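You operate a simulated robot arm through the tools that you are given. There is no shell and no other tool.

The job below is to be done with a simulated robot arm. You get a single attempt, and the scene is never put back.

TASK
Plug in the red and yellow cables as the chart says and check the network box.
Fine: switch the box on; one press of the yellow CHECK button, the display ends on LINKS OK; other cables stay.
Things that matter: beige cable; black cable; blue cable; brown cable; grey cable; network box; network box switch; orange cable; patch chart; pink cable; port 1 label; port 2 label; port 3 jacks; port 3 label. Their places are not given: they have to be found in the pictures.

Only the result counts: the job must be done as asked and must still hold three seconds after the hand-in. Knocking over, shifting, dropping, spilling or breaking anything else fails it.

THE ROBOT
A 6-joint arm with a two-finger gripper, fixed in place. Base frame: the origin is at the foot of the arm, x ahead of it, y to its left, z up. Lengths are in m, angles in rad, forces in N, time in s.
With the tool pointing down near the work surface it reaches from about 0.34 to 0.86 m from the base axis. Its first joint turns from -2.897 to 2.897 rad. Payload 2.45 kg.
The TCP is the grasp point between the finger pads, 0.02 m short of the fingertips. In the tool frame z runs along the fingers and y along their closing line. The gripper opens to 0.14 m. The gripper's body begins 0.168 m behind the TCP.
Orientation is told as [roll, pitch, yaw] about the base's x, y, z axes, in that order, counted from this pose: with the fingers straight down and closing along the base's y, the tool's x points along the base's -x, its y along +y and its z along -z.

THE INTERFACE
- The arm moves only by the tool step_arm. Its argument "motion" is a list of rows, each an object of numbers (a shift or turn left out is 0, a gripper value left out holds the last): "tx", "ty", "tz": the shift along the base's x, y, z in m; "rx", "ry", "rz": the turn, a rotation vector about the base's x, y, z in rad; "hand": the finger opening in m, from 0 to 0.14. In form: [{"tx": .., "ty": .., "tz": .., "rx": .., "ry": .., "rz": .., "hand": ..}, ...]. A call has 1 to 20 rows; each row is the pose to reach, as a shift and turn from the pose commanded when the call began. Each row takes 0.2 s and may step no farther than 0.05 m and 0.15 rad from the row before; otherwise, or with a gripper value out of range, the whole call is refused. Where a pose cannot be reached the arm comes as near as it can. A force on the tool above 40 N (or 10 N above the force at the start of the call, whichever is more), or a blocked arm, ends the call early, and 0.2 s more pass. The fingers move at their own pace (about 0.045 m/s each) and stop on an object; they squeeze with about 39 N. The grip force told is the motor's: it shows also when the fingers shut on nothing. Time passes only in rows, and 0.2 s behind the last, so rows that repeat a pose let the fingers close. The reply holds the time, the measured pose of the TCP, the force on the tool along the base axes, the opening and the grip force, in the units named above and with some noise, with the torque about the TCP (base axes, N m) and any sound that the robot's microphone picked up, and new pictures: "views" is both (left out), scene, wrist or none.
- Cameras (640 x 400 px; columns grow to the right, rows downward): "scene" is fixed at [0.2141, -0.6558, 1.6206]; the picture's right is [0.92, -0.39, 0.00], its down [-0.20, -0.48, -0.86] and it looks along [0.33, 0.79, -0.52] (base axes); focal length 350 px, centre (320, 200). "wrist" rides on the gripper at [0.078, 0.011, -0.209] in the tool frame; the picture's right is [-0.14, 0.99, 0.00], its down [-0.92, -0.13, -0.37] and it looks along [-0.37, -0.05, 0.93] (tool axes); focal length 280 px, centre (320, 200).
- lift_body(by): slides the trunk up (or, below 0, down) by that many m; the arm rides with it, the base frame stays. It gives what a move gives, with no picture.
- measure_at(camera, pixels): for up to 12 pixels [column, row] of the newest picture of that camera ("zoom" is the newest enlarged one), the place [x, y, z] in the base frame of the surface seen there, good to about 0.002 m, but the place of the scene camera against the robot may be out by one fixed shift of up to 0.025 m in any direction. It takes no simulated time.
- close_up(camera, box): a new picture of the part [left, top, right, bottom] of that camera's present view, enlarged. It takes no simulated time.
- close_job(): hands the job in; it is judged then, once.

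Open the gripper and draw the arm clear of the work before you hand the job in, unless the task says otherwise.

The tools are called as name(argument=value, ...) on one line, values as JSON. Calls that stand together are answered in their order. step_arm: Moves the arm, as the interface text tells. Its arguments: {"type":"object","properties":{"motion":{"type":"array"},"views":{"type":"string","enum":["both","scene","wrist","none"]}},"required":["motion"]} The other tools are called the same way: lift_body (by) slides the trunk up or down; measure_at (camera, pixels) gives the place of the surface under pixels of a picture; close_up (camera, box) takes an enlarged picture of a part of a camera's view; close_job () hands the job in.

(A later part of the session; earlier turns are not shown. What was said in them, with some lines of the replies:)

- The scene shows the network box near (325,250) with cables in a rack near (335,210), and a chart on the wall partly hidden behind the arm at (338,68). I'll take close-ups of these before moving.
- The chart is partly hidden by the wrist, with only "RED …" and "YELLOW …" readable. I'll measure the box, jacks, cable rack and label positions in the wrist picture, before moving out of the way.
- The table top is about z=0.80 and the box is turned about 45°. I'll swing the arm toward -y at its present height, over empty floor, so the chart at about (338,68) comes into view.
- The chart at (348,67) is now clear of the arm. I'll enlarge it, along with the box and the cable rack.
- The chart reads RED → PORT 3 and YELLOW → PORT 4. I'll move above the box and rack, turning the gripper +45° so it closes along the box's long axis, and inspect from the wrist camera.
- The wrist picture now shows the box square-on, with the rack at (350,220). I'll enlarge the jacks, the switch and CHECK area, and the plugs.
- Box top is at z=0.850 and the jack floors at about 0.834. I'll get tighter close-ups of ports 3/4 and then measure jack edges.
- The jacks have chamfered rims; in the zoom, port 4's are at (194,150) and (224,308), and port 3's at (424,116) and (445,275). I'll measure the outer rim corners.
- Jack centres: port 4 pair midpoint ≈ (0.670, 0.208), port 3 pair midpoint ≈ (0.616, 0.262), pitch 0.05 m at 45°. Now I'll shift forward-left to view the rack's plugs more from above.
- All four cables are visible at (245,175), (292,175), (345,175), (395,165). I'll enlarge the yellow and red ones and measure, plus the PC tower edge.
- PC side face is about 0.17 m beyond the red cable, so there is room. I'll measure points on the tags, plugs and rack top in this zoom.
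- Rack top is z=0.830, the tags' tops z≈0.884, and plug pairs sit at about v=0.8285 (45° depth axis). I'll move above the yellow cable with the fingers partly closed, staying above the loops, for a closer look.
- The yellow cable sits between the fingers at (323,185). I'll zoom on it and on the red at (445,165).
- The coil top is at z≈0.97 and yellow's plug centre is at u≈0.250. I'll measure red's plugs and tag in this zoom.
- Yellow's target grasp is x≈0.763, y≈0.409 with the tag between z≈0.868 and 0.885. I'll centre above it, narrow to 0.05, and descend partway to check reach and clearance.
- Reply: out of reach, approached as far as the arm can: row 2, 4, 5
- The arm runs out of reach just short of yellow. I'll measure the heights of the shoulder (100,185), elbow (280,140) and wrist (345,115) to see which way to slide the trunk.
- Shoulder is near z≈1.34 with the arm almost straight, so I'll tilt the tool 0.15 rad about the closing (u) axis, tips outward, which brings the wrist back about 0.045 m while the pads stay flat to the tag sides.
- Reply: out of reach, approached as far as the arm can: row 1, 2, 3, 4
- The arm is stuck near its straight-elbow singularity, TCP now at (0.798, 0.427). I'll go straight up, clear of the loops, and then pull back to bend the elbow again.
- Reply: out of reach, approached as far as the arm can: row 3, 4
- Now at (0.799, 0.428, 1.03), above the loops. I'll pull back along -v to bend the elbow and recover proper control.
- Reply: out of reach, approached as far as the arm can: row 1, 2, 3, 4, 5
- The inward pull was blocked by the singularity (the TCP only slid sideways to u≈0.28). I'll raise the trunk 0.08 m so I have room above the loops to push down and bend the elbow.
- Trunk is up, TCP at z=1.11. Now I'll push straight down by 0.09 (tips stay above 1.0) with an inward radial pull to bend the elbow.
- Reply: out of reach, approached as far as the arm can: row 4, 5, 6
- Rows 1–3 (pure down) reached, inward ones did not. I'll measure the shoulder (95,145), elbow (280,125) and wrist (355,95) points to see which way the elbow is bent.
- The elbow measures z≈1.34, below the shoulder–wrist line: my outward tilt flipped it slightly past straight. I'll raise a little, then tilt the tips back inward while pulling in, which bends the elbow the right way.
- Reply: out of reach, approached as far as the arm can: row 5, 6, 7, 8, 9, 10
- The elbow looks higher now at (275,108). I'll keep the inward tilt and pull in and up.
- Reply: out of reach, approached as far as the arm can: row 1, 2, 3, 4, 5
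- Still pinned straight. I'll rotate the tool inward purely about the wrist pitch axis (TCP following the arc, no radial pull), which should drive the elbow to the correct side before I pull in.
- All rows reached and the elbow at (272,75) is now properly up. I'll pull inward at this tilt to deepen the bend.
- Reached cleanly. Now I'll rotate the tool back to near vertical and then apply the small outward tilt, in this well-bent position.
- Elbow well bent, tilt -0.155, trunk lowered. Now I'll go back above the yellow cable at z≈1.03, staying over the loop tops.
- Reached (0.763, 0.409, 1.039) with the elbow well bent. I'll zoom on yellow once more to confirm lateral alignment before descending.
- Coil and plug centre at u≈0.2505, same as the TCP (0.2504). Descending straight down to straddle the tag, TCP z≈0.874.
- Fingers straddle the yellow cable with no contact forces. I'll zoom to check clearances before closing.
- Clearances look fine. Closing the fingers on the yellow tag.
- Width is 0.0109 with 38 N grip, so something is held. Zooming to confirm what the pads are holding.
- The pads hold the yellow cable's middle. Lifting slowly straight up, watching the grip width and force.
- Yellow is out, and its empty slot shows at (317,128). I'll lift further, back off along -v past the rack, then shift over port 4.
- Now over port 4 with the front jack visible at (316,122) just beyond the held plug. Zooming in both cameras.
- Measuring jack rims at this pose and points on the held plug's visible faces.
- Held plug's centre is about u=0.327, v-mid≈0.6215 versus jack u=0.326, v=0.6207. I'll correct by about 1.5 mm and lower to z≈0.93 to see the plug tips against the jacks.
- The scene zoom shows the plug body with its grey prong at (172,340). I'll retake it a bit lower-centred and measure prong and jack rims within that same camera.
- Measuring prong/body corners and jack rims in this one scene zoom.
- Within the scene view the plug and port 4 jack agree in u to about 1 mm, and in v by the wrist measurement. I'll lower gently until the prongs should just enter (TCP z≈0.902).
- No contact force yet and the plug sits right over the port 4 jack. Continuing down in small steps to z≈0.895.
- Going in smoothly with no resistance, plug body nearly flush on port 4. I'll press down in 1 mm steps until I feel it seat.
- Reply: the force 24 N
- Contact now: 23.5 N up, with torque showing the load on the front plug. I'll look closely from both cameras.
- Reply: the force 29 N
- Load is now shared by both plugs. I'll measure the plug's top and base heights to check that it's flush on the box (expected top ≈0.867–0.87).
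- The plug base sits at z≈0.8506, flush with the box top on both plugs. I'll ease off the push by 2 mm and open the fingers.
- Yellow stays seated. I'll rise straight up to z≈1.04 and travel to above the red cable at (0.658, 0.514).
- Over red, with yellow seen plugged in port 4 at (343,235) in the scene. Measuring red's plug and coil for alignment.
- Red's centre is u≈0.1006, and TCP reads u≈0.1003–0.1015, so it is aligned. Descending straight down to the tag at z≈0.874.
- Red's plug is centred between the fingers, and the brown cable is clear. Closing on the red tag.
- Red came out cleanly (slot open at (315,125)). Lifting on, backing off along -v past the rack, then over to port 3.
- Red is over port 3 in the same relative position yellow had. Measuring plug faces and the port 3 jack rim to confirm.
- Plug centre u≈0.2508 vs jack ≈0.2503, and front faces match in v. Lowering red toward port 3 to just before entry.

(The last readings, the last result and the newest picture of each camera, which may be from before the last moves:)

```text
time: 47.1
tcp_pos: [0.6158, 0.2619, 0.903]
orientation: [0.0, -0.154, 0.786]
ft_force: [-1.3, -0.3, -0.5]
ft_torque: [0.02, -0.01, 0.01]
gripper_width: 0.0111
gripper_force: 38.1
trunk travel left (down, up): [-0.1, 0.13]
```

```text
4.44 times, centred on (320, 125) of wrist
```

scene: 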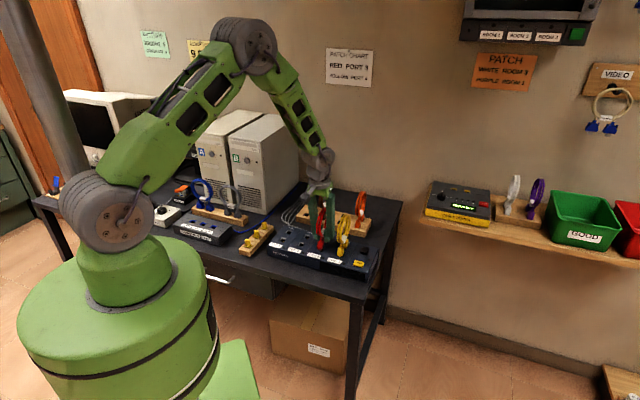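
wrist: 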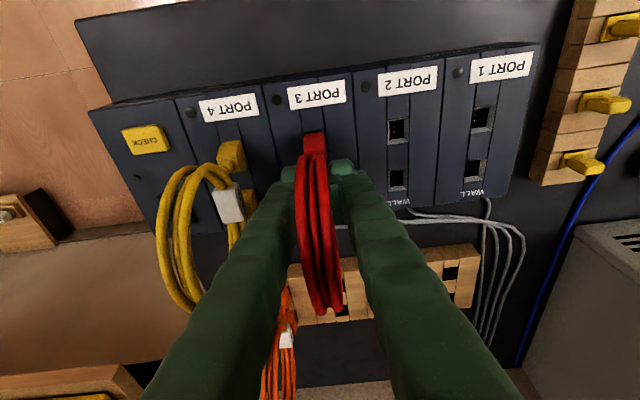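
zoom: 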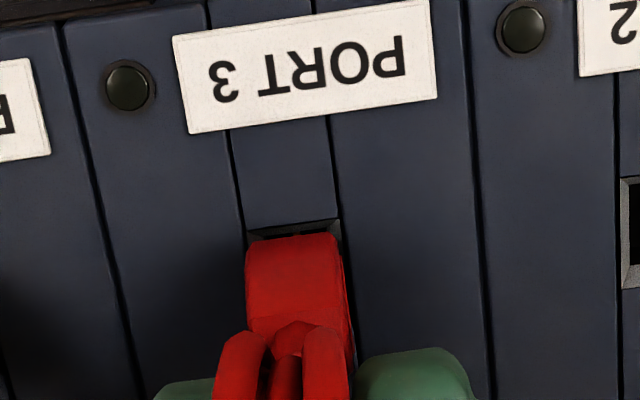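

Same picture as yellow's successful approach, with no force. Inserting the rest of the way in small steps.

step_arm(motion=[{"tz": -0.002}, {"tz": -0.004}, {"tz": -0.006}, {"tz": -0.008}], views="none")

step_arm(motion=[{"tz": -0.001}, {"tz": -0.002}, {"tz": -0.003}, {"tz": -0.003}], views="both")

close_up(camera="scene", box=[305, 215, 355, 255])

close_up(camera="wrist", box=[280, 110, 360, 180])

```text
time: 48.1
tcp_pos: [0.6151, 0.2603, 0.8955]
orientation: [0.002, -0.154, 0.786]
ft_force: [-0.5, 0.4, -1.9]
ft_torque: [0.0, -0.02, 0.0]
gripper_width: 0.011
gripper_force: 38.1
trunk travel left (down, up): [-0.1, 0.13]
```

```text
time: 49.1
tcp_pos: [0.6145, 0.261, 0.8958]
orientation: [0.0, -0.157, 0.786]
ft_force: [-5.4, -2.8, 18.6]
ft_torque: [-0.32, 0.29, -0.04]
gripper_width: 0.0108
gripper_force: 37.6
trunk travel left (down, up): [-0.1, 0.13]
```

scene: 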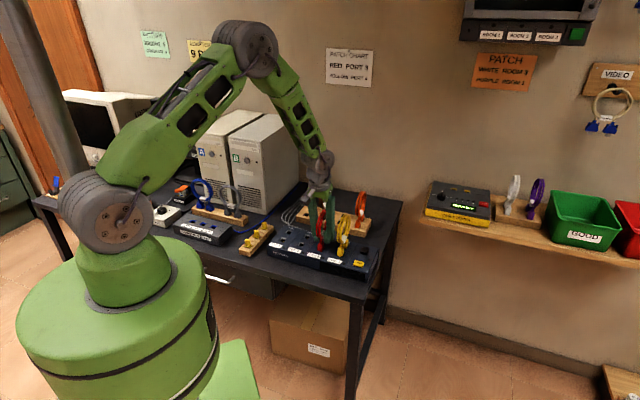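
wrist: 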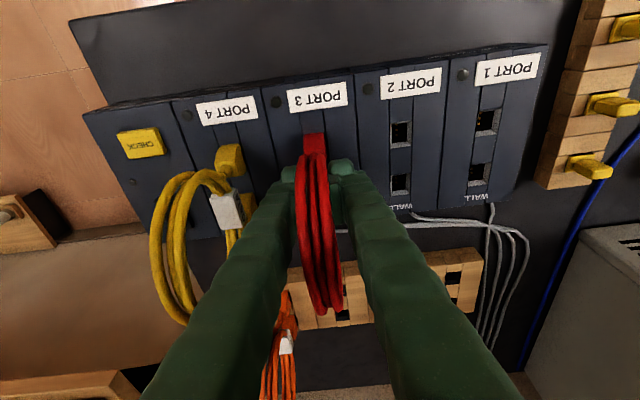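

```text
10.00 times, centred on (330, 235) of scene
```

zoom: 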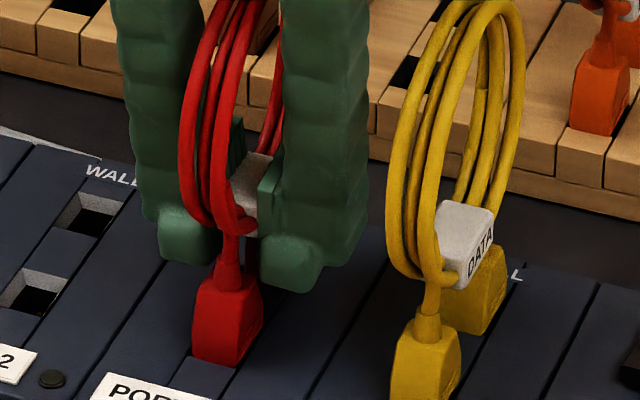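

```text
5.71 times, centred on (320, 145) of wrist
```

zoom: 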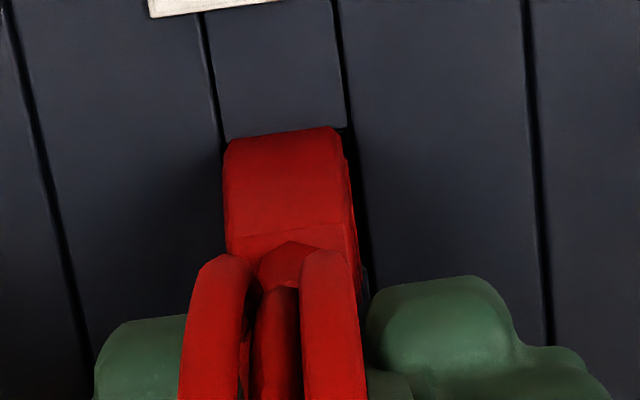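

18.6 N at TCP z≈0.895, mostly on the front plug. I'll press about 1.5 mm more to seat the rear one too, then measure the plug base height.

step_arm(motion=[{"tz": -0.0008}, {"tz": -0.0015}, {"tz": -0.0015}], views="wrist")

close_up(camera="wrist", box=[280, 110, 360, 180])

measure_at(camera="zoom", pixels=[[280, 150], [280, 180], [285, 210], [280, 230], [230, 160], [342, 150], [350, 200], [275, 138], [275, 134], [250, 142], [330, 133], [280, 115]])

```text
time: 50.0
tcp_pos: [0.6158, 0.2612, 0.8947]
orientation: [-0.004, -0.158, 0.785]
ft_force: [-5.7, -3.0, 36.2]
ft_torque: [-0.01, 0.03, 0.01]
gripper_width: 0.0106
gripper_force: 38.2
trunk travel left (down, up): [-0.1, 0.13]
```

wrist: 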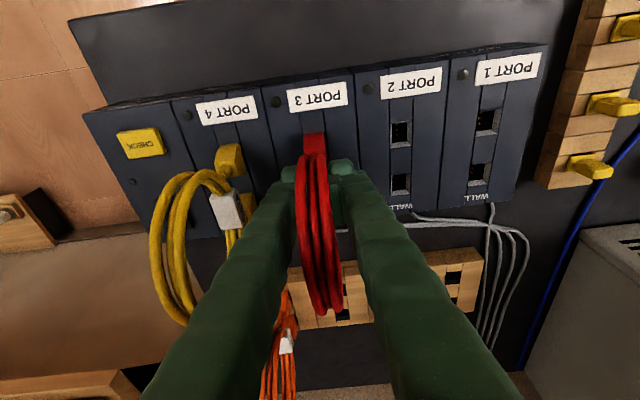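

```text
5.71 times, centred on (320, 145) of wrist
```

zoom: 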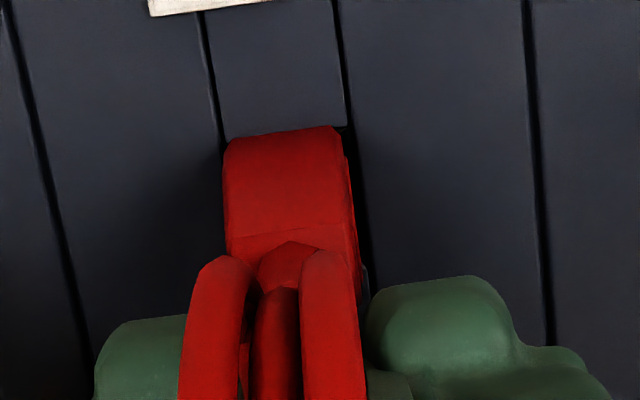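

```text
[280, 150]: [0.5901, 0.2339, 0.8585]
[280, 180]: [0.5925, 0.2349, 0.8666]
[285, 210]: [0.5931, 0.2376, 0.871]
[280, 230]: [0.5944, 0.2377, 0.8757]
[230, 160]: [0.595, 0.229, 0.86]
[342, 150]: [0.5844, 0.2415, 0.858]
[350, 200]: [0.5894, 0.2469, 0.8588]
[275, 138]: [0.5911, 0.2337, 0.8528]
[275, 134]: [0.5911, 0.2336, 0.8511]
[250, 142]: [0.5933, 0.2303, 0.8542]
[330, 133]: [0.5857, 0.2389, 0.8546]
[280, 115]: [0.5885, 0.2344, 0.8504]
```

Now 36 N with almost zero torque: both red plugs are seated evenly, base at z≈0.851. Easing off and opening to 0.04 (keeping clear of yellow).

step_arm(motion=[{"tz": 0.0015}, {"tz": 0.003}, {"tz": 0.003, "hand": 0.02}, {"tz": 0.003, "hand": 0.04}, {"tz": 0.003, "hand": 0.042}, {"tz": 0.003, "hand": 0.042}], views="both")

close_up(camera="scene", box=[305, 205, 365, 255])

```text
time: 51.4
tcp_pos: [0.6159, 0.2614, 0.8947]
orientation: [0.002, -0.154, 0.787]
ft_force: [-0.2, -0.6, -0.4]
ft_torque: [0.02, -0.06, 0.02]
gripper_width: 0.042
gripper_force: 0.0
trunk travel left (down, up): [-0.1, 0.13]
```

scene: 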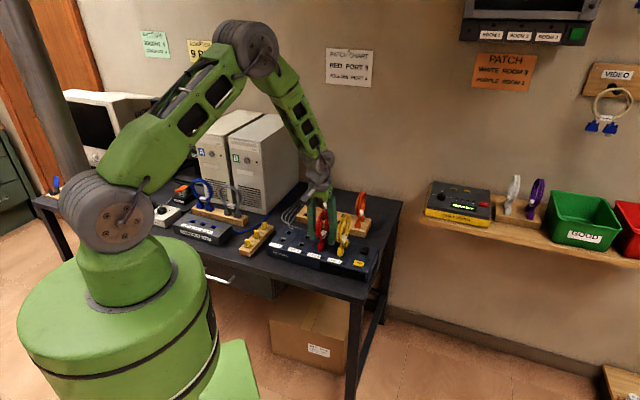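
wrist: 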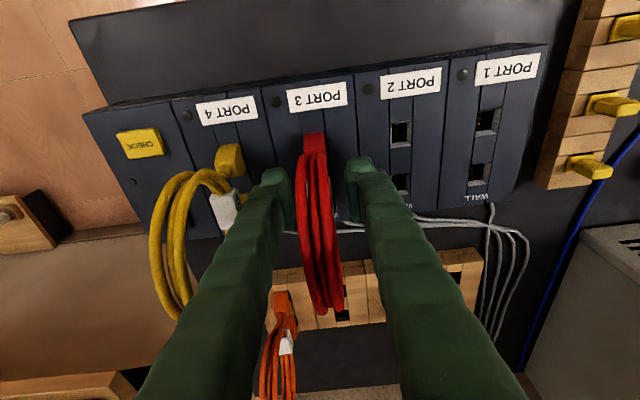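

```text
8.00 times, centred on (335, 230) of scene
```

zoom: 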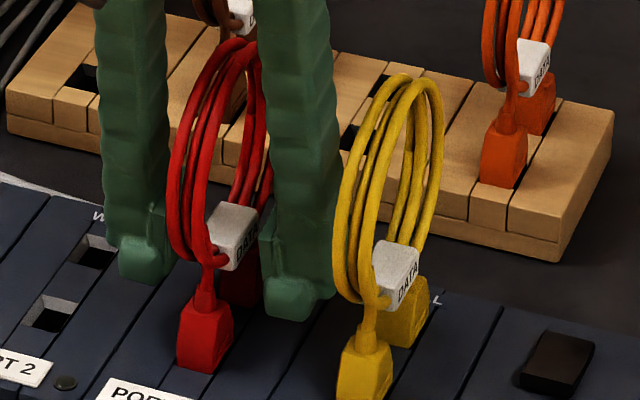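

Red stays in port 3 and yellow in port 4. I'll rise straight up clear of the loops before heading to the switch.

step_arm(motion=[{"tz": 0.03}, {"tz": 0.07}, {"tz": 0.11}, {"tz": 0.15}, {"tz": 0.165}], views="none")

step_arm(motion=[{"tx": 0.03, "ty": -0.03, "rx": -0.036, "ry": 0.036, "hand": 0.02}, {"tx": 0.06, "ty": -0.06, "rx": -0.072, "ry": 0.072, "hand": 0.0}, {"tx": 0.09, "ty": -0.09, "rx": -0.109, "ry": 0.109, "hand": 0.0}, {"tx": 0.09, "ty": -0.11, "rx": -0.109, "ry": 0.109, "hand": 0.0}], views="both")

```text
time: 52.5
tcp_pos: [0.6182, 0.2615, 1.058]
orientation: [-0.001, -0.154, 0.786]
ft_force: [0.5, 0.4, -0.7]
ft_torque: [0.02, 0.01, -0.01]
gripper_width: 0.0418
gripper_force: 0.1
trunk travel left (down, up): [-0.1, 0.13]
```

```text
time: 53.5
tcp_pos: [0.7073, 0.1506, 1.0586]
orientation: [-0.001, -0.002, 0.785]
ft_force: [0.5, -0.5, -0.9]
ft_torque: [0.01, 0.0, -0.01]
gripper_width: 0.0
gripper_force: 29.0
trunk travel left (down, up): [-0.1, 0.13]
```

scene: 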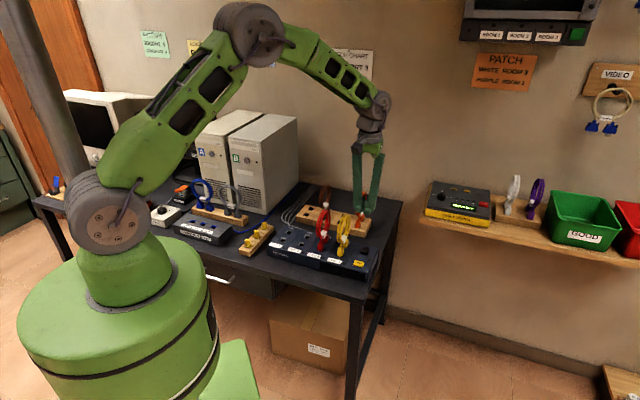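
wrist: 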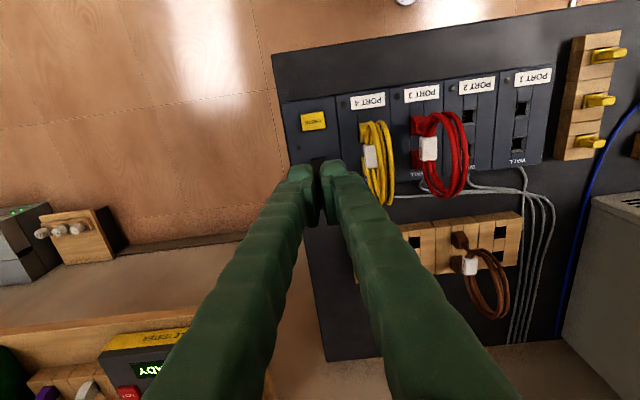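

Tool is vertical with fingers closed. I'll zoom on the switch and CHECK button in both views.

close_up(camera="scene", box=[335, 228, 395, 283])

close_up(camera="wrist", box=[280, 90, 400, 190])

```text
7.27 times, centred on (365, 256) of scene
```

zoom: 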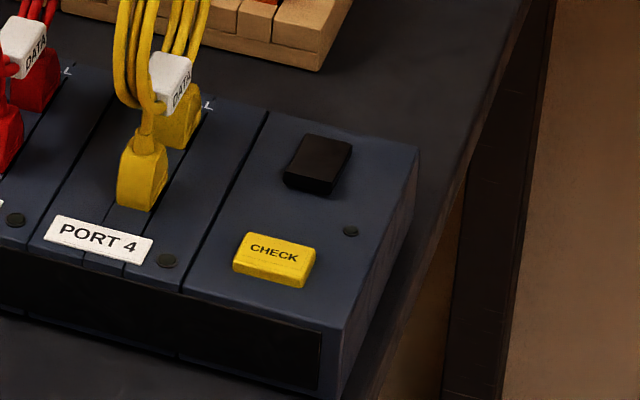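

```text
4.00 times, centred on (340, 140) of wrist
```

zoom: 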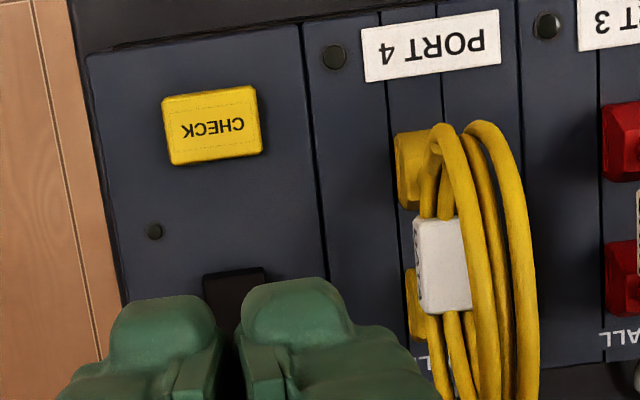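

The switch looks like a rocker; I'll measure its heights front-to-back to see which end is raised.

close_up(camera="scene", box=[355, 235, 395, 270])

```text
11.43 times, centred on (375, 252) of scene
```

zoom: 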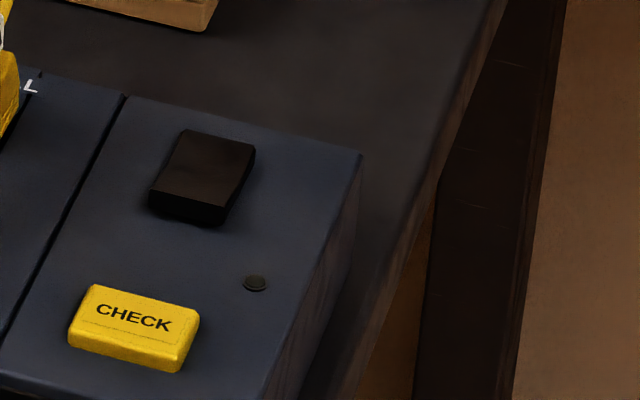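

measure_at(camera="zoom", pixels=[[190, 138], [245, 148], [212, 155], [200, 170], [190, 185], [160, 190], [222, 203], [185, 208], [205, 185], [240, 165], [100, 200], [300, 230]])

measure_at(camera="zoom", pixels=[[95, 295], [190, 320], [130, 315], [80, 325], [175, 345], [255, 278]])

```text
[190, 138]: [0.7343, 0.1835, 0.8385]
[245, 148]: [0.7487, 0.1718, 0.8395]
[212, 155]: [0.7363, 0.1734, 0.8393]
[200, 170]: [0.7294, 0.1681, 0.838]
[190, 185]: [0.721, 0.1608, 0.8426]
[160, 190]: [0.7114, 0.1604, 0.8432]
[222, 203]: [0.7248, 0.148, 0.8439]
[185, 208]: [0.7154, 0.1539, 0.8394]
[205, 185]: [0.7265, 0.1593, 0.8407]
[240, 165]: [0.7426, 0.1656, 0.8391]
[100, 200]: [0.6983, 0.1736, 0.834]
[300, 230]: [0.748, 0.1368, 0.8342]
```

```text
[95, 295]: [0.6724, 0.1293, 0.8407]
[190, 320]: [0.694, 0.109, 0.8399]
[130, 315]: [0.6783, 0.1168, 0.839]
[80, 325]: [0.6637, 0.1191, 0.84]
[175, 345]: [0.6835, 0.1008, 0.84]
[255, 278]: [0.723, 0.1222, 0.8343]
```

Rocker front end is about 9.5 mm above the box top, back end about 5 mm, and box LED/display are dark, so it is off with the front raised. I'll back off along -v to measure the switch precisely with the wrist camera.

step_arm(motion=[{"tx": -0.02, "ty": -0.02}, {"tx": -0.045, "ty": -0.045}, {"tx": -0.06, "ty": -0.06}], views="wrist")

close_up(camera="wrist", box=[270, 90, 390, 200])

```text
time: 54.4
tcp_pos: [0.6459, 0.0895, 1.0587]
orientation: [-0.001, 0.001, 0.785]
ft_force: [0.1, -0.4, -0.2]
ft_torque: [0.01, 0.04, 0.01]
gripper_width: 0.0001
gripper_force: 29.1
trunk travel left (down, up): [-0.1, 0.13]
```

wrist: 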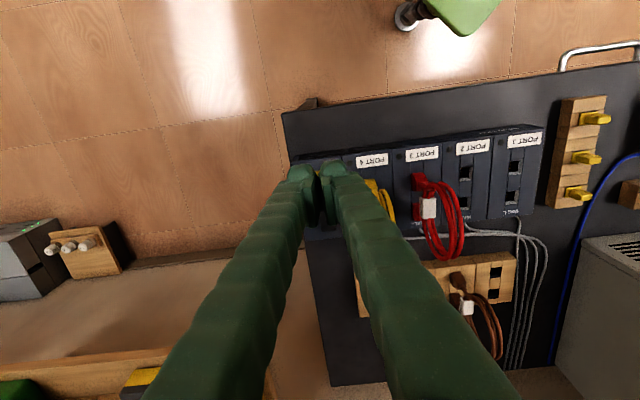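

```text
3.64 times, centred on (330, 145) of wrist
```

zoom: 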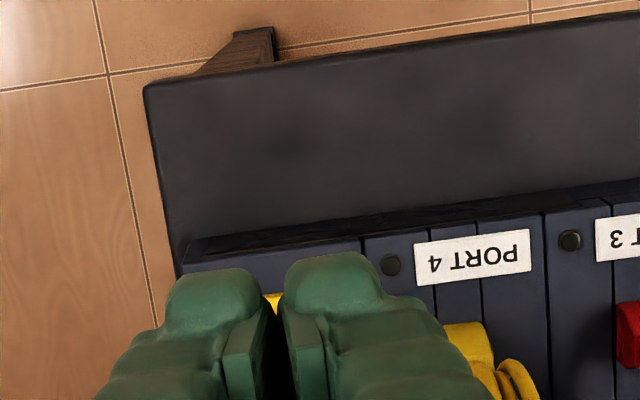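

That hid the switch behind the fingers, so I need to go the other way. Moving +v so the switch appears above the fingertips in the picture.

step_arm(motion=[{"tx": 0.03, "ty": 0.03}, {"tx": 0.06, "ty": 0.06}, {"tx": 0.09, "ty": 0.09}, {"tx": 0.11, "ty": 0.11}], views="wrist")

close_up(camera="wrist", box=[270, 50, 390, 150])

```text
time: 55.4
tcp_pos: [0.7566, 0.2002, 1.0567]
orientation: [0.003, 0.002, 0.786]
ft_force: [1.2, 0.6, -0.3]
ft_torque: [-0.02, 0.04, -0.02]
gripper_width: 0.0
gripper_force: 29.3
trunk travel left (down, up): [-0.1, 0.13]
```

wrist: 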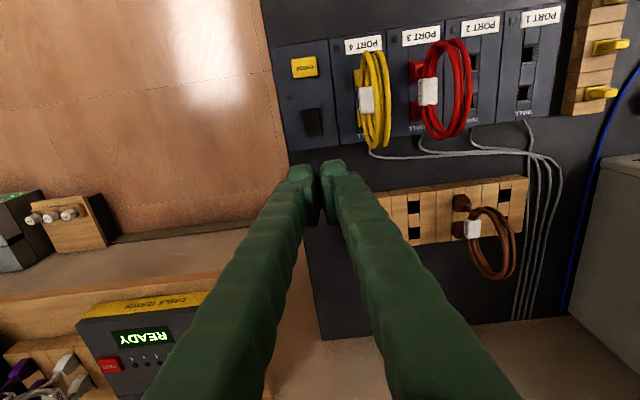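

```text
4.00 times, centred on (330, 100) of wrist
```

zoom: 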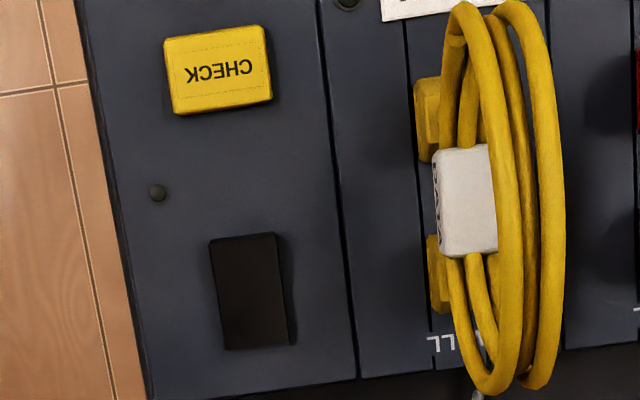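

Switch (245,292) and CHECK (218,68) are now fully visible. Measuring their corners and heights.

measure_at(camera="zoom", pixels=[[212, 243], [273, 236], [285, 340], [227, 347], [243, 250], [247, 270], [250, 292], [254, 315], [256, 338], [290, 320], [180, 300], [320, 330]])

measure_at(camera="zoom", pixels=[[168, 42], [262, 28], [270, 95], [176, 110], [218, 68], [158, 193], [467, 155], [500, 20], [450, 60]])

```text
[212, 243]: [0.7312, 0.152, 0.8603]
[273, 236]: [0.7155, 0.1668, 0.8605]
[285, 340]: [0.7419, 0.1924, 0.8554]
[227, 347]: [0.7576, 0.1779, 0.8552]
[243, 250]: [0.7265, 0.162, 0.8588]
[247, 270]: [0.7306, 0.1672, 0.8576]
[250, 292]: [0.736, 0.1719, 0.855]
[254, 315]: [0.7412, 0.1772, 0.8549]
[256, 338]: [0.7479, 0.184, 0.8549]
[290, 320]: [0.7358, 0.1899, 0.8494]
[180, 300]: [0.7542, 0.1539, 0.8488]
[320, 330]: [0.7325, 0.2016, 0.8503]
```

```text
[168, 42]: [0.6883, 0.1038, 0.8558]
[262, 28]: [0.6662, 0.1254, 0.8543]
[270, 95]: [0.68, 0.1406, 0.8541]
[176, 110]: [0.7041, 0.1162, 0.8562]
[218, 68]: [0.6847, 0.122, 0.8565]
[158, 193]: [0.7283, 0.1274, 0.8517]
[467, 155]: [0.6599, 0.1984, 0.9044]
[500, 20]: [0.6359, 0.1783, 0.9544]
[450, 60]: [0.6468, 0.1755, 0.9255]
```

Rocker spans u 0.388–0.410, v 0.624–0.661; front half rises to z=0.8605 and back half lies flat at 0.855. I'll position the closed fingertips over the front half only (u=0.399, v=0.618) and descend to 1 cm above it.

step_arm(motion=[{"tx": -0.02, "ty": -0.025}, {"tx": -0.0365, "ty": -0.0467}, {"tx": -0.0365, "ty": -0.0467, "tz": -0.04}, {"tx": -0.0365, "ty": -0.0467, "tz": -0.08}, {"tx": -0.0365, "ty": -0.0467, "tz": -0.12}, {"tx": -0.0365, "ty": -0.0467, "tz": -0.15}, {"tx": -0.0365, "ty": -0.0467, "tz": -0.1665}], views="both")

close_up(camera="scene", box=[335, 215, 395, 275])

close_up(camera="wrist", box=[260, 100, 400, 220])

```text
time: 57.0
tcp_pos: [0.7192, 0.152, 0.892]
orientation: [-0.001, 0.0, 0.785]
ft_force: [0.1, 0.4, -0.9]
ft_torque: [0.0, 0.01, 0.0]
gripper_width: 0.0
gripper_force: 29.7
trunk travel left (down, up): [-0.1, 0.13]
```

scene: 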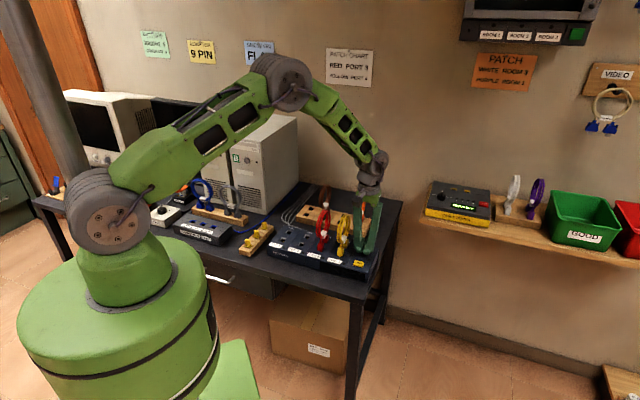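
wrist: 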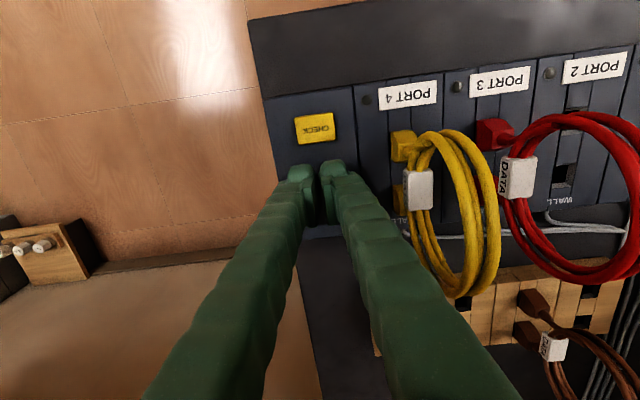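

```text
6.67 times, centred on (365, 245) of scene
```

zoom: 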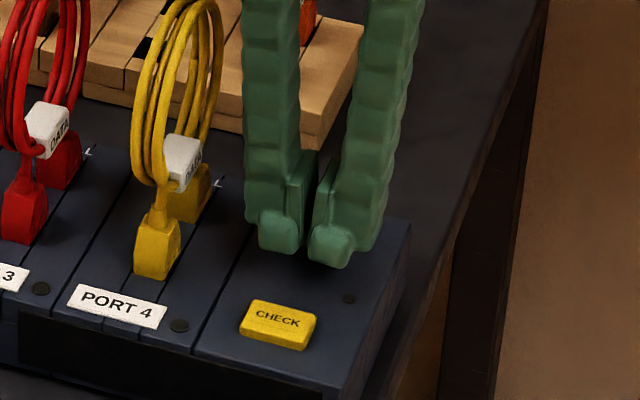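

```text
3.33 times, centred on (330, 160) of wrist
```

zoom: 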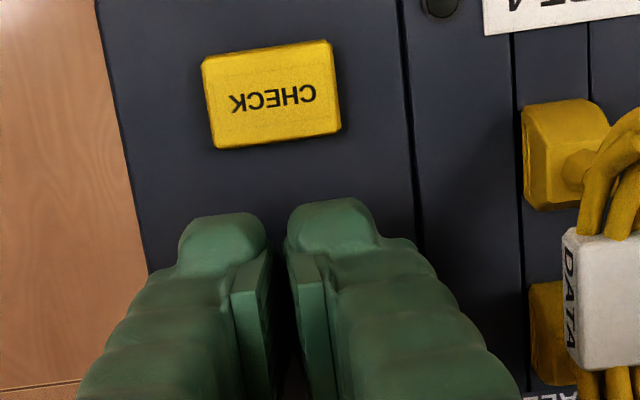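

Fingertips are over the rocker's front half with CHECK well clear. Pressing down slowly to toggle it.

step_arm(motion=[{"tz": -0.006}, {"tz": -0.01}, {"tz": -0.012}, {"tz": -0.014}, {"tz": -0.016}], views="none")

```text
time: 58.1
tcp_pos: [0.7184, 0.1545, 0.8775]
orientation: [0.001, 0.0, 0.787]
ft_force: [-1.1, -0.3, -1.0]
ft_torque: [-0.02, 0.03, 0.01]
gripper_width: 0.0
gripper_force: 29.8
trunk travel left (down, up): [-0.1, 0.13]
```

No noticeable force yet at tip z≈0.857. Checking the display and switch in the scene view before pressing on.

step_arm(motion=[{"tz": -0.001}], views="scene")

close_up(camera="scene", box=[325, 225, 395, 290])

```text
time: 58.5
tcp_pos: [0.7201, 0.1528, 0.8759]
orientation: [-0.001, 0.0, 0.785]
ft_force: [-0.8, -0.9, -0.2]
ft_torque: [-0.02, 0.0, -0.03]
gripper_width: 0.0001
gripper_force: 29.4
trunk travel left (down, up): [-0.1, 0.13]
```

scene: 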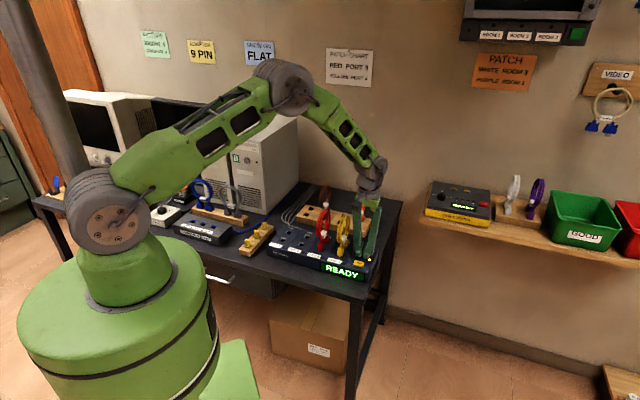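

```text
6.15 times, centred on (360, 258) of scene
```

zoom: 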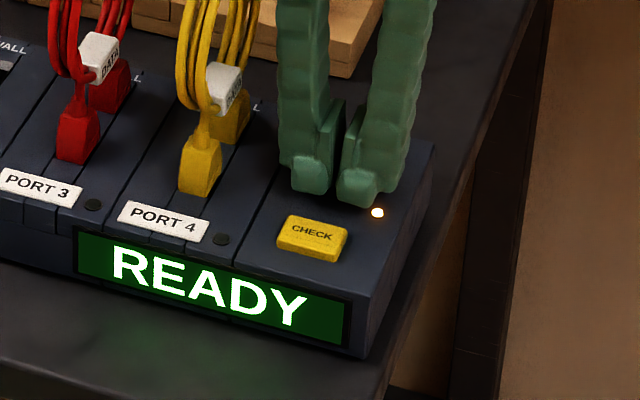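

The switch toggled: LED lit and display shows READY. I'll rise, then move over CHECK at u≈0.398, v≈0.570 and hover 1.5 cm above.

step_arm(motion=[{"tz": 0.02}, {"tz": 0.04}, {"tz": 0.04, "tx": -0.0173, "ty": -0.0167}, {"tz": 0.04, "tx": -0.0346, "ty": -0.0333}, {"tz": 0.02, "tx": -0.0346, "ty": -0.0333}], views="both")

close_up(camera="scene", box=[325, 225, 395, 290])

close_up(camera="wrist", box=[260, 100, 400, 220])

```text
time: 59.8
tcp_pos: [0.6863, 0.1198, 0.8938]
orientation: [-0.001, -0.002, 0.785]
ft_force: [0.4, 0.3, 0.1]
ft_torque: [0.0, 0.01, -0.04]
gripper_width: 0.0
gripper_force: 29.2
trunk travel left (down, up): [-0.1, 0.13]
```

scene: 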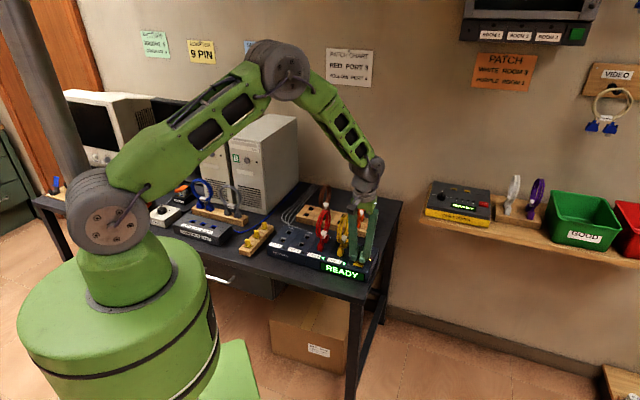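
wrist: 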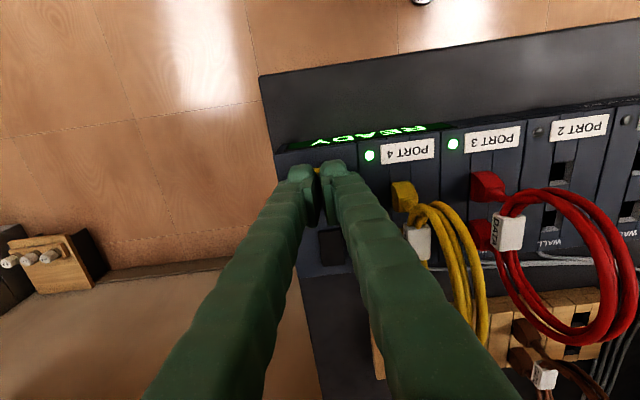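

```text
6.15 times, centred on (360, 258) of scene
```

zoom: 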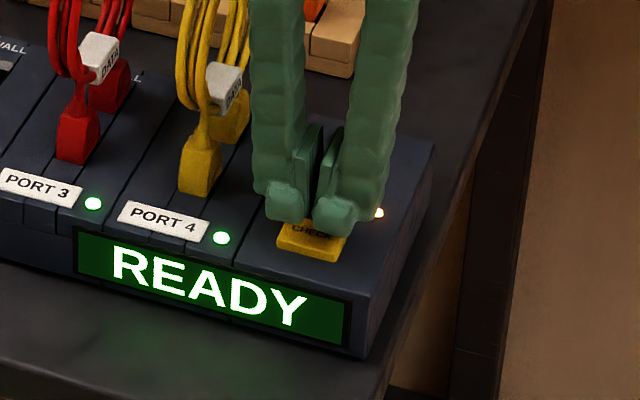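

```text
3.33 times, centred on (330, 160) of wrist
```

zoom: 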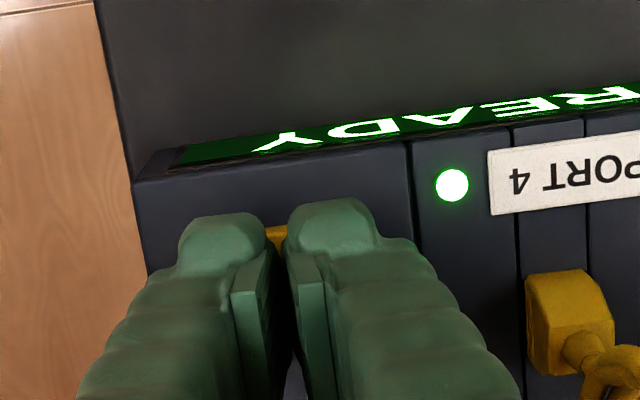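

Green LEDs at ports 3 and 4 show both links recognised. Now a single slow press of CHECK, then checking the display before lifting.

step_arm(motion=[{"tz": -0.008}, {"tz": -0.014}, {"tz": -0.018}, {"tz": -0.0205}], views="scene")

close_up(camera="scene", box=[325, 225, 395, 290])

```text
time: 60.8
tcp_pos: [0.6861, 0.1204, 0.8754]
orientation: [0.0, -0.001, 0.786]
ft_force: [-0.4, -1.0, 0.6]
ft_torque: [-0.01, 0.0, 0.0]
gripper_width: 0.0062
gripper_force: 29.3
trunk travel left (down, up): [-0.1, 0.13]
```

scene: 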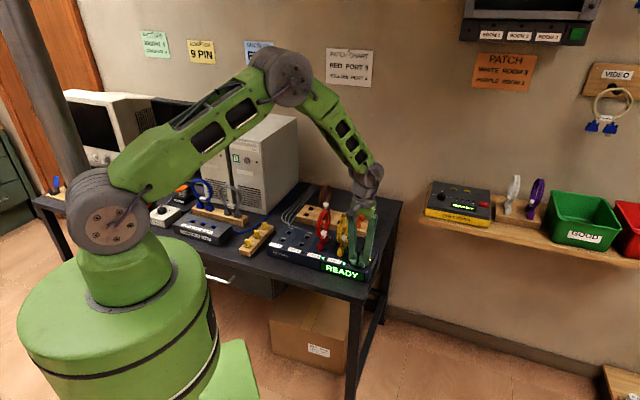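

```text
6.15 times, centred on (360, 258) of scene
```

zoom: 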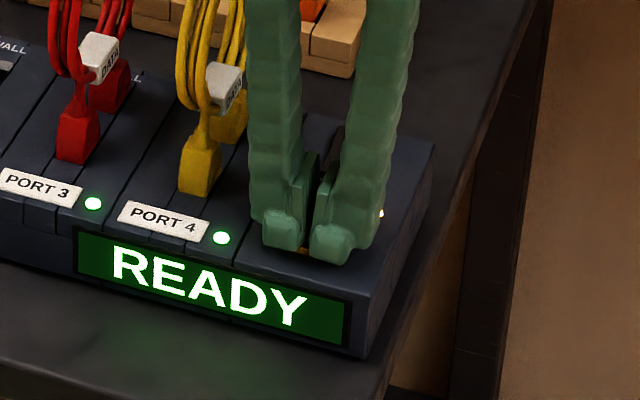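

Display still READY, the tips are about 2 mm into the button. I'll keep pressing on 1 mm at a time without lifting.

step_arm(motion=[{"tz": -0.001}, {"tz": -0.001}], views="scene")

close_up(camera="scene", box=[325, 225, 395, 290])

```text
time: 61.4
tcp_pos: [0.6841, 0.1208, 0.874]
orientation: [0.001, -0.001, 0.785]
ft_force: [0.4, 0.3, 1.4]
ft_torque: [0.02, 0.01, -0.04]
gripper_width: 0.0061
gripper_force: 29.6
trunk travel left (down, up): [-0.1, 0.13]
```

scene: 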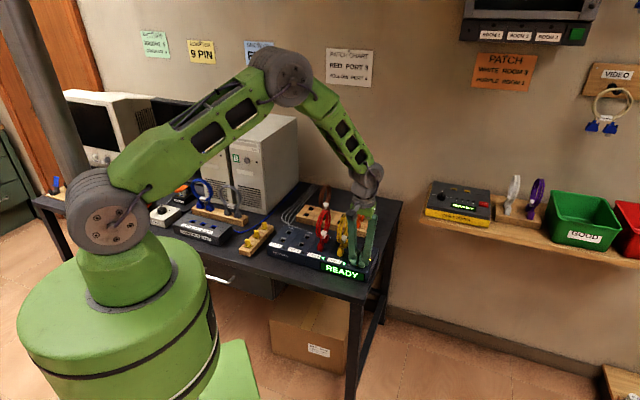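

```text
6.15 times, centred on (360, 258) of scene
```

zoom: 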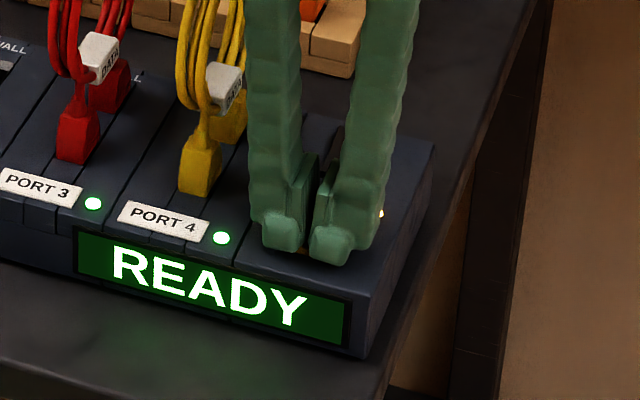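

Force only 1.4 N, so the button is still travelling. Pressing 1.5 mm further.

step_arm(motion=[{"tz": -0.001}, {"tz": -0.0015}], views="scene")

close_up(camera="scene", box=[325, 225, 395, 290])

```text
time: 62.0
tcp_pos: [0.6833, 0.1208, 0.8727]
orientation: [0.002, 0.0, 0.786]
ft_force: [-0.1, -0.4, 1.8]
ft_torque: [-0.03, -0.01, -0.02]
gripper_width: 0.006
gripper_force: 29.2
trunk travel left (down, up): [-0.1, 0.13]
heard: click
```

scene: 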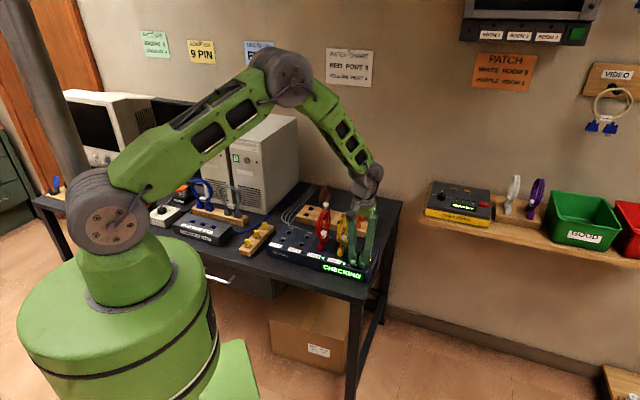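

```text
6.15 times, centred on (360, 258) of scene
```

zoom: 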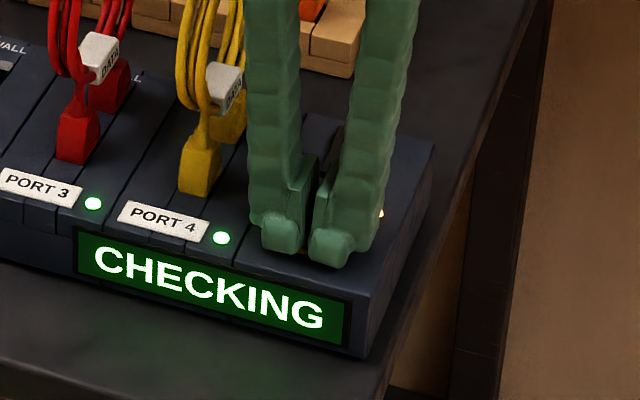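

A click was heard and the display shows CHECKING, so the press registered. I'll lift straight up, clear of everything, in one clean motion and watch the display.

step_arm(motion=[{"tz": 0.015}, {"tz": 0.04}, {"tz": 0.08}, {"tz": 0.12}, {"tz": 0.16}, {"tz": 0.2}, {"tz": 0.2}, {"tz": 0.2}], views="scene")

close_up(camera="scene", box=[315, 215, 395, 290])

```text
time: 63.8
tcp_pos: [0.6858, 0.1214, 1.0741]
orientation: [-0.002, 0.0, 0.784]
ft_force: [-0.1, 0.8, 0.0]
ft_torque: [-0.02, 0.06, 0.0]
gripper_width: 0.0
gripper_force: 29.1
trunk travel left (down, up): [-0.1, 0.13]
```

scene: 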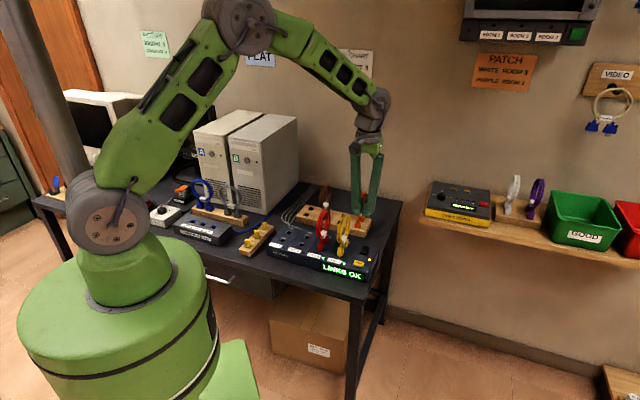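

```text
5.33 times, centred on (355, 252) of scene
```

zoom: 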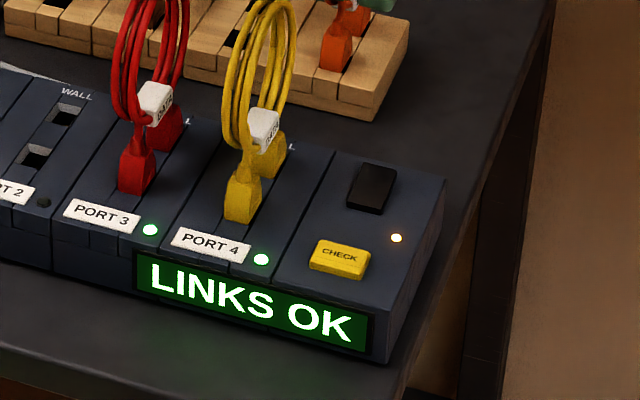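

Display reads LINKS OK with both port LEDs green. I'll draw the arm up and away over the empty floor side and open the gripper.

step_arm(motion=[{"tz": 0.03, "ty": -0.03}, {"tz": 0.05, "ty": -0.07}, {"tz": 0.05, "ty": -0.115}, {"tz": 0.05, "ty": -0.16}, {"tz": 0.05, "ty": -0.2}, {"tz": 0.05, "ty": -0.24, "hand": 0.03}, {"tz": 0.05, "ty": -0.28, "hand": 0.07}, {"tz": 0.05, "ty": -0.3, "hand": 0.1}, {"tz": 0.05, "ty": -0.3, "hand": 0.1}, {"tz": 0.05, "ty": -0.3, "hand": 0.1}, {"tz": 0.05, "ty": -0.3, "hand": 0.1}], views="both")

close_up(camera="scene", box=[250, 165, 410, 290])

```text
time: 66.2
tcp_pos: [0.6866, -0.1773, 1.1243]
orientation: [-0.001, 0.001, 0.786]
ft_force: [-0.1, 0.0, -0.4]
ft_torque: [-0.03, 0.02, 0.04]
gripper_width: 0.0999
gripper_force: 0.0
trunk travel left (down, up): [-0.1, 0.13]
```

scene: 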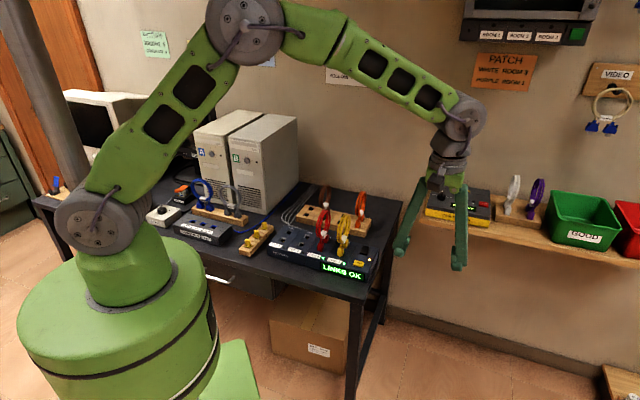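
wrist: 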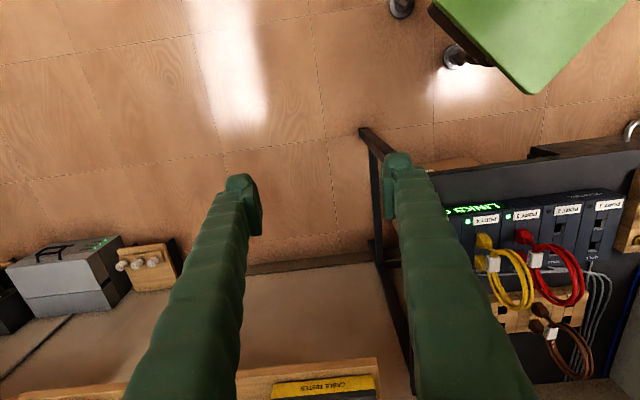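

```text
3.20 times, centred on (330, 228) of scene
```

zoom: 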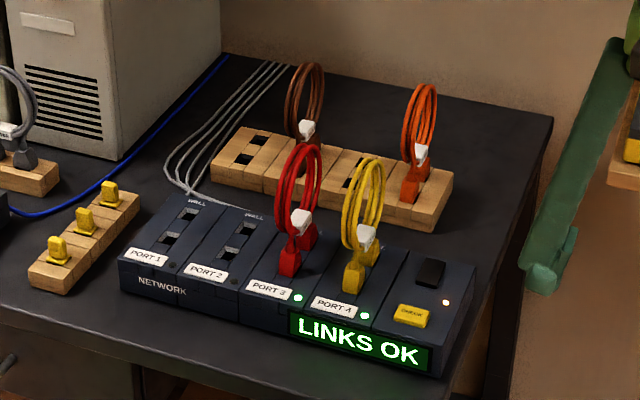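

Red is in port 3, yellow in port 4, the display holds at LINKS OK, and brown and orange still stand in their rack. The arm is clear with the gripper open, so I'm handing in the job.

close_job()

```text
The job is handed in.
```

The job is done and handed in: the red cable is in port 3 and the yellow cable is in port 4, as the chart says. The network box is switched on. I pressed CHECK once and the display ended on LINKS OK.

Both port lights were green in the last pictures. The brown and orange cables were still in their rack, I never touched the other cables, and nothing appeared knocked or moved. Before handing in I drew the arm clear with the gripper open; the hand-in reply gave no verdict.
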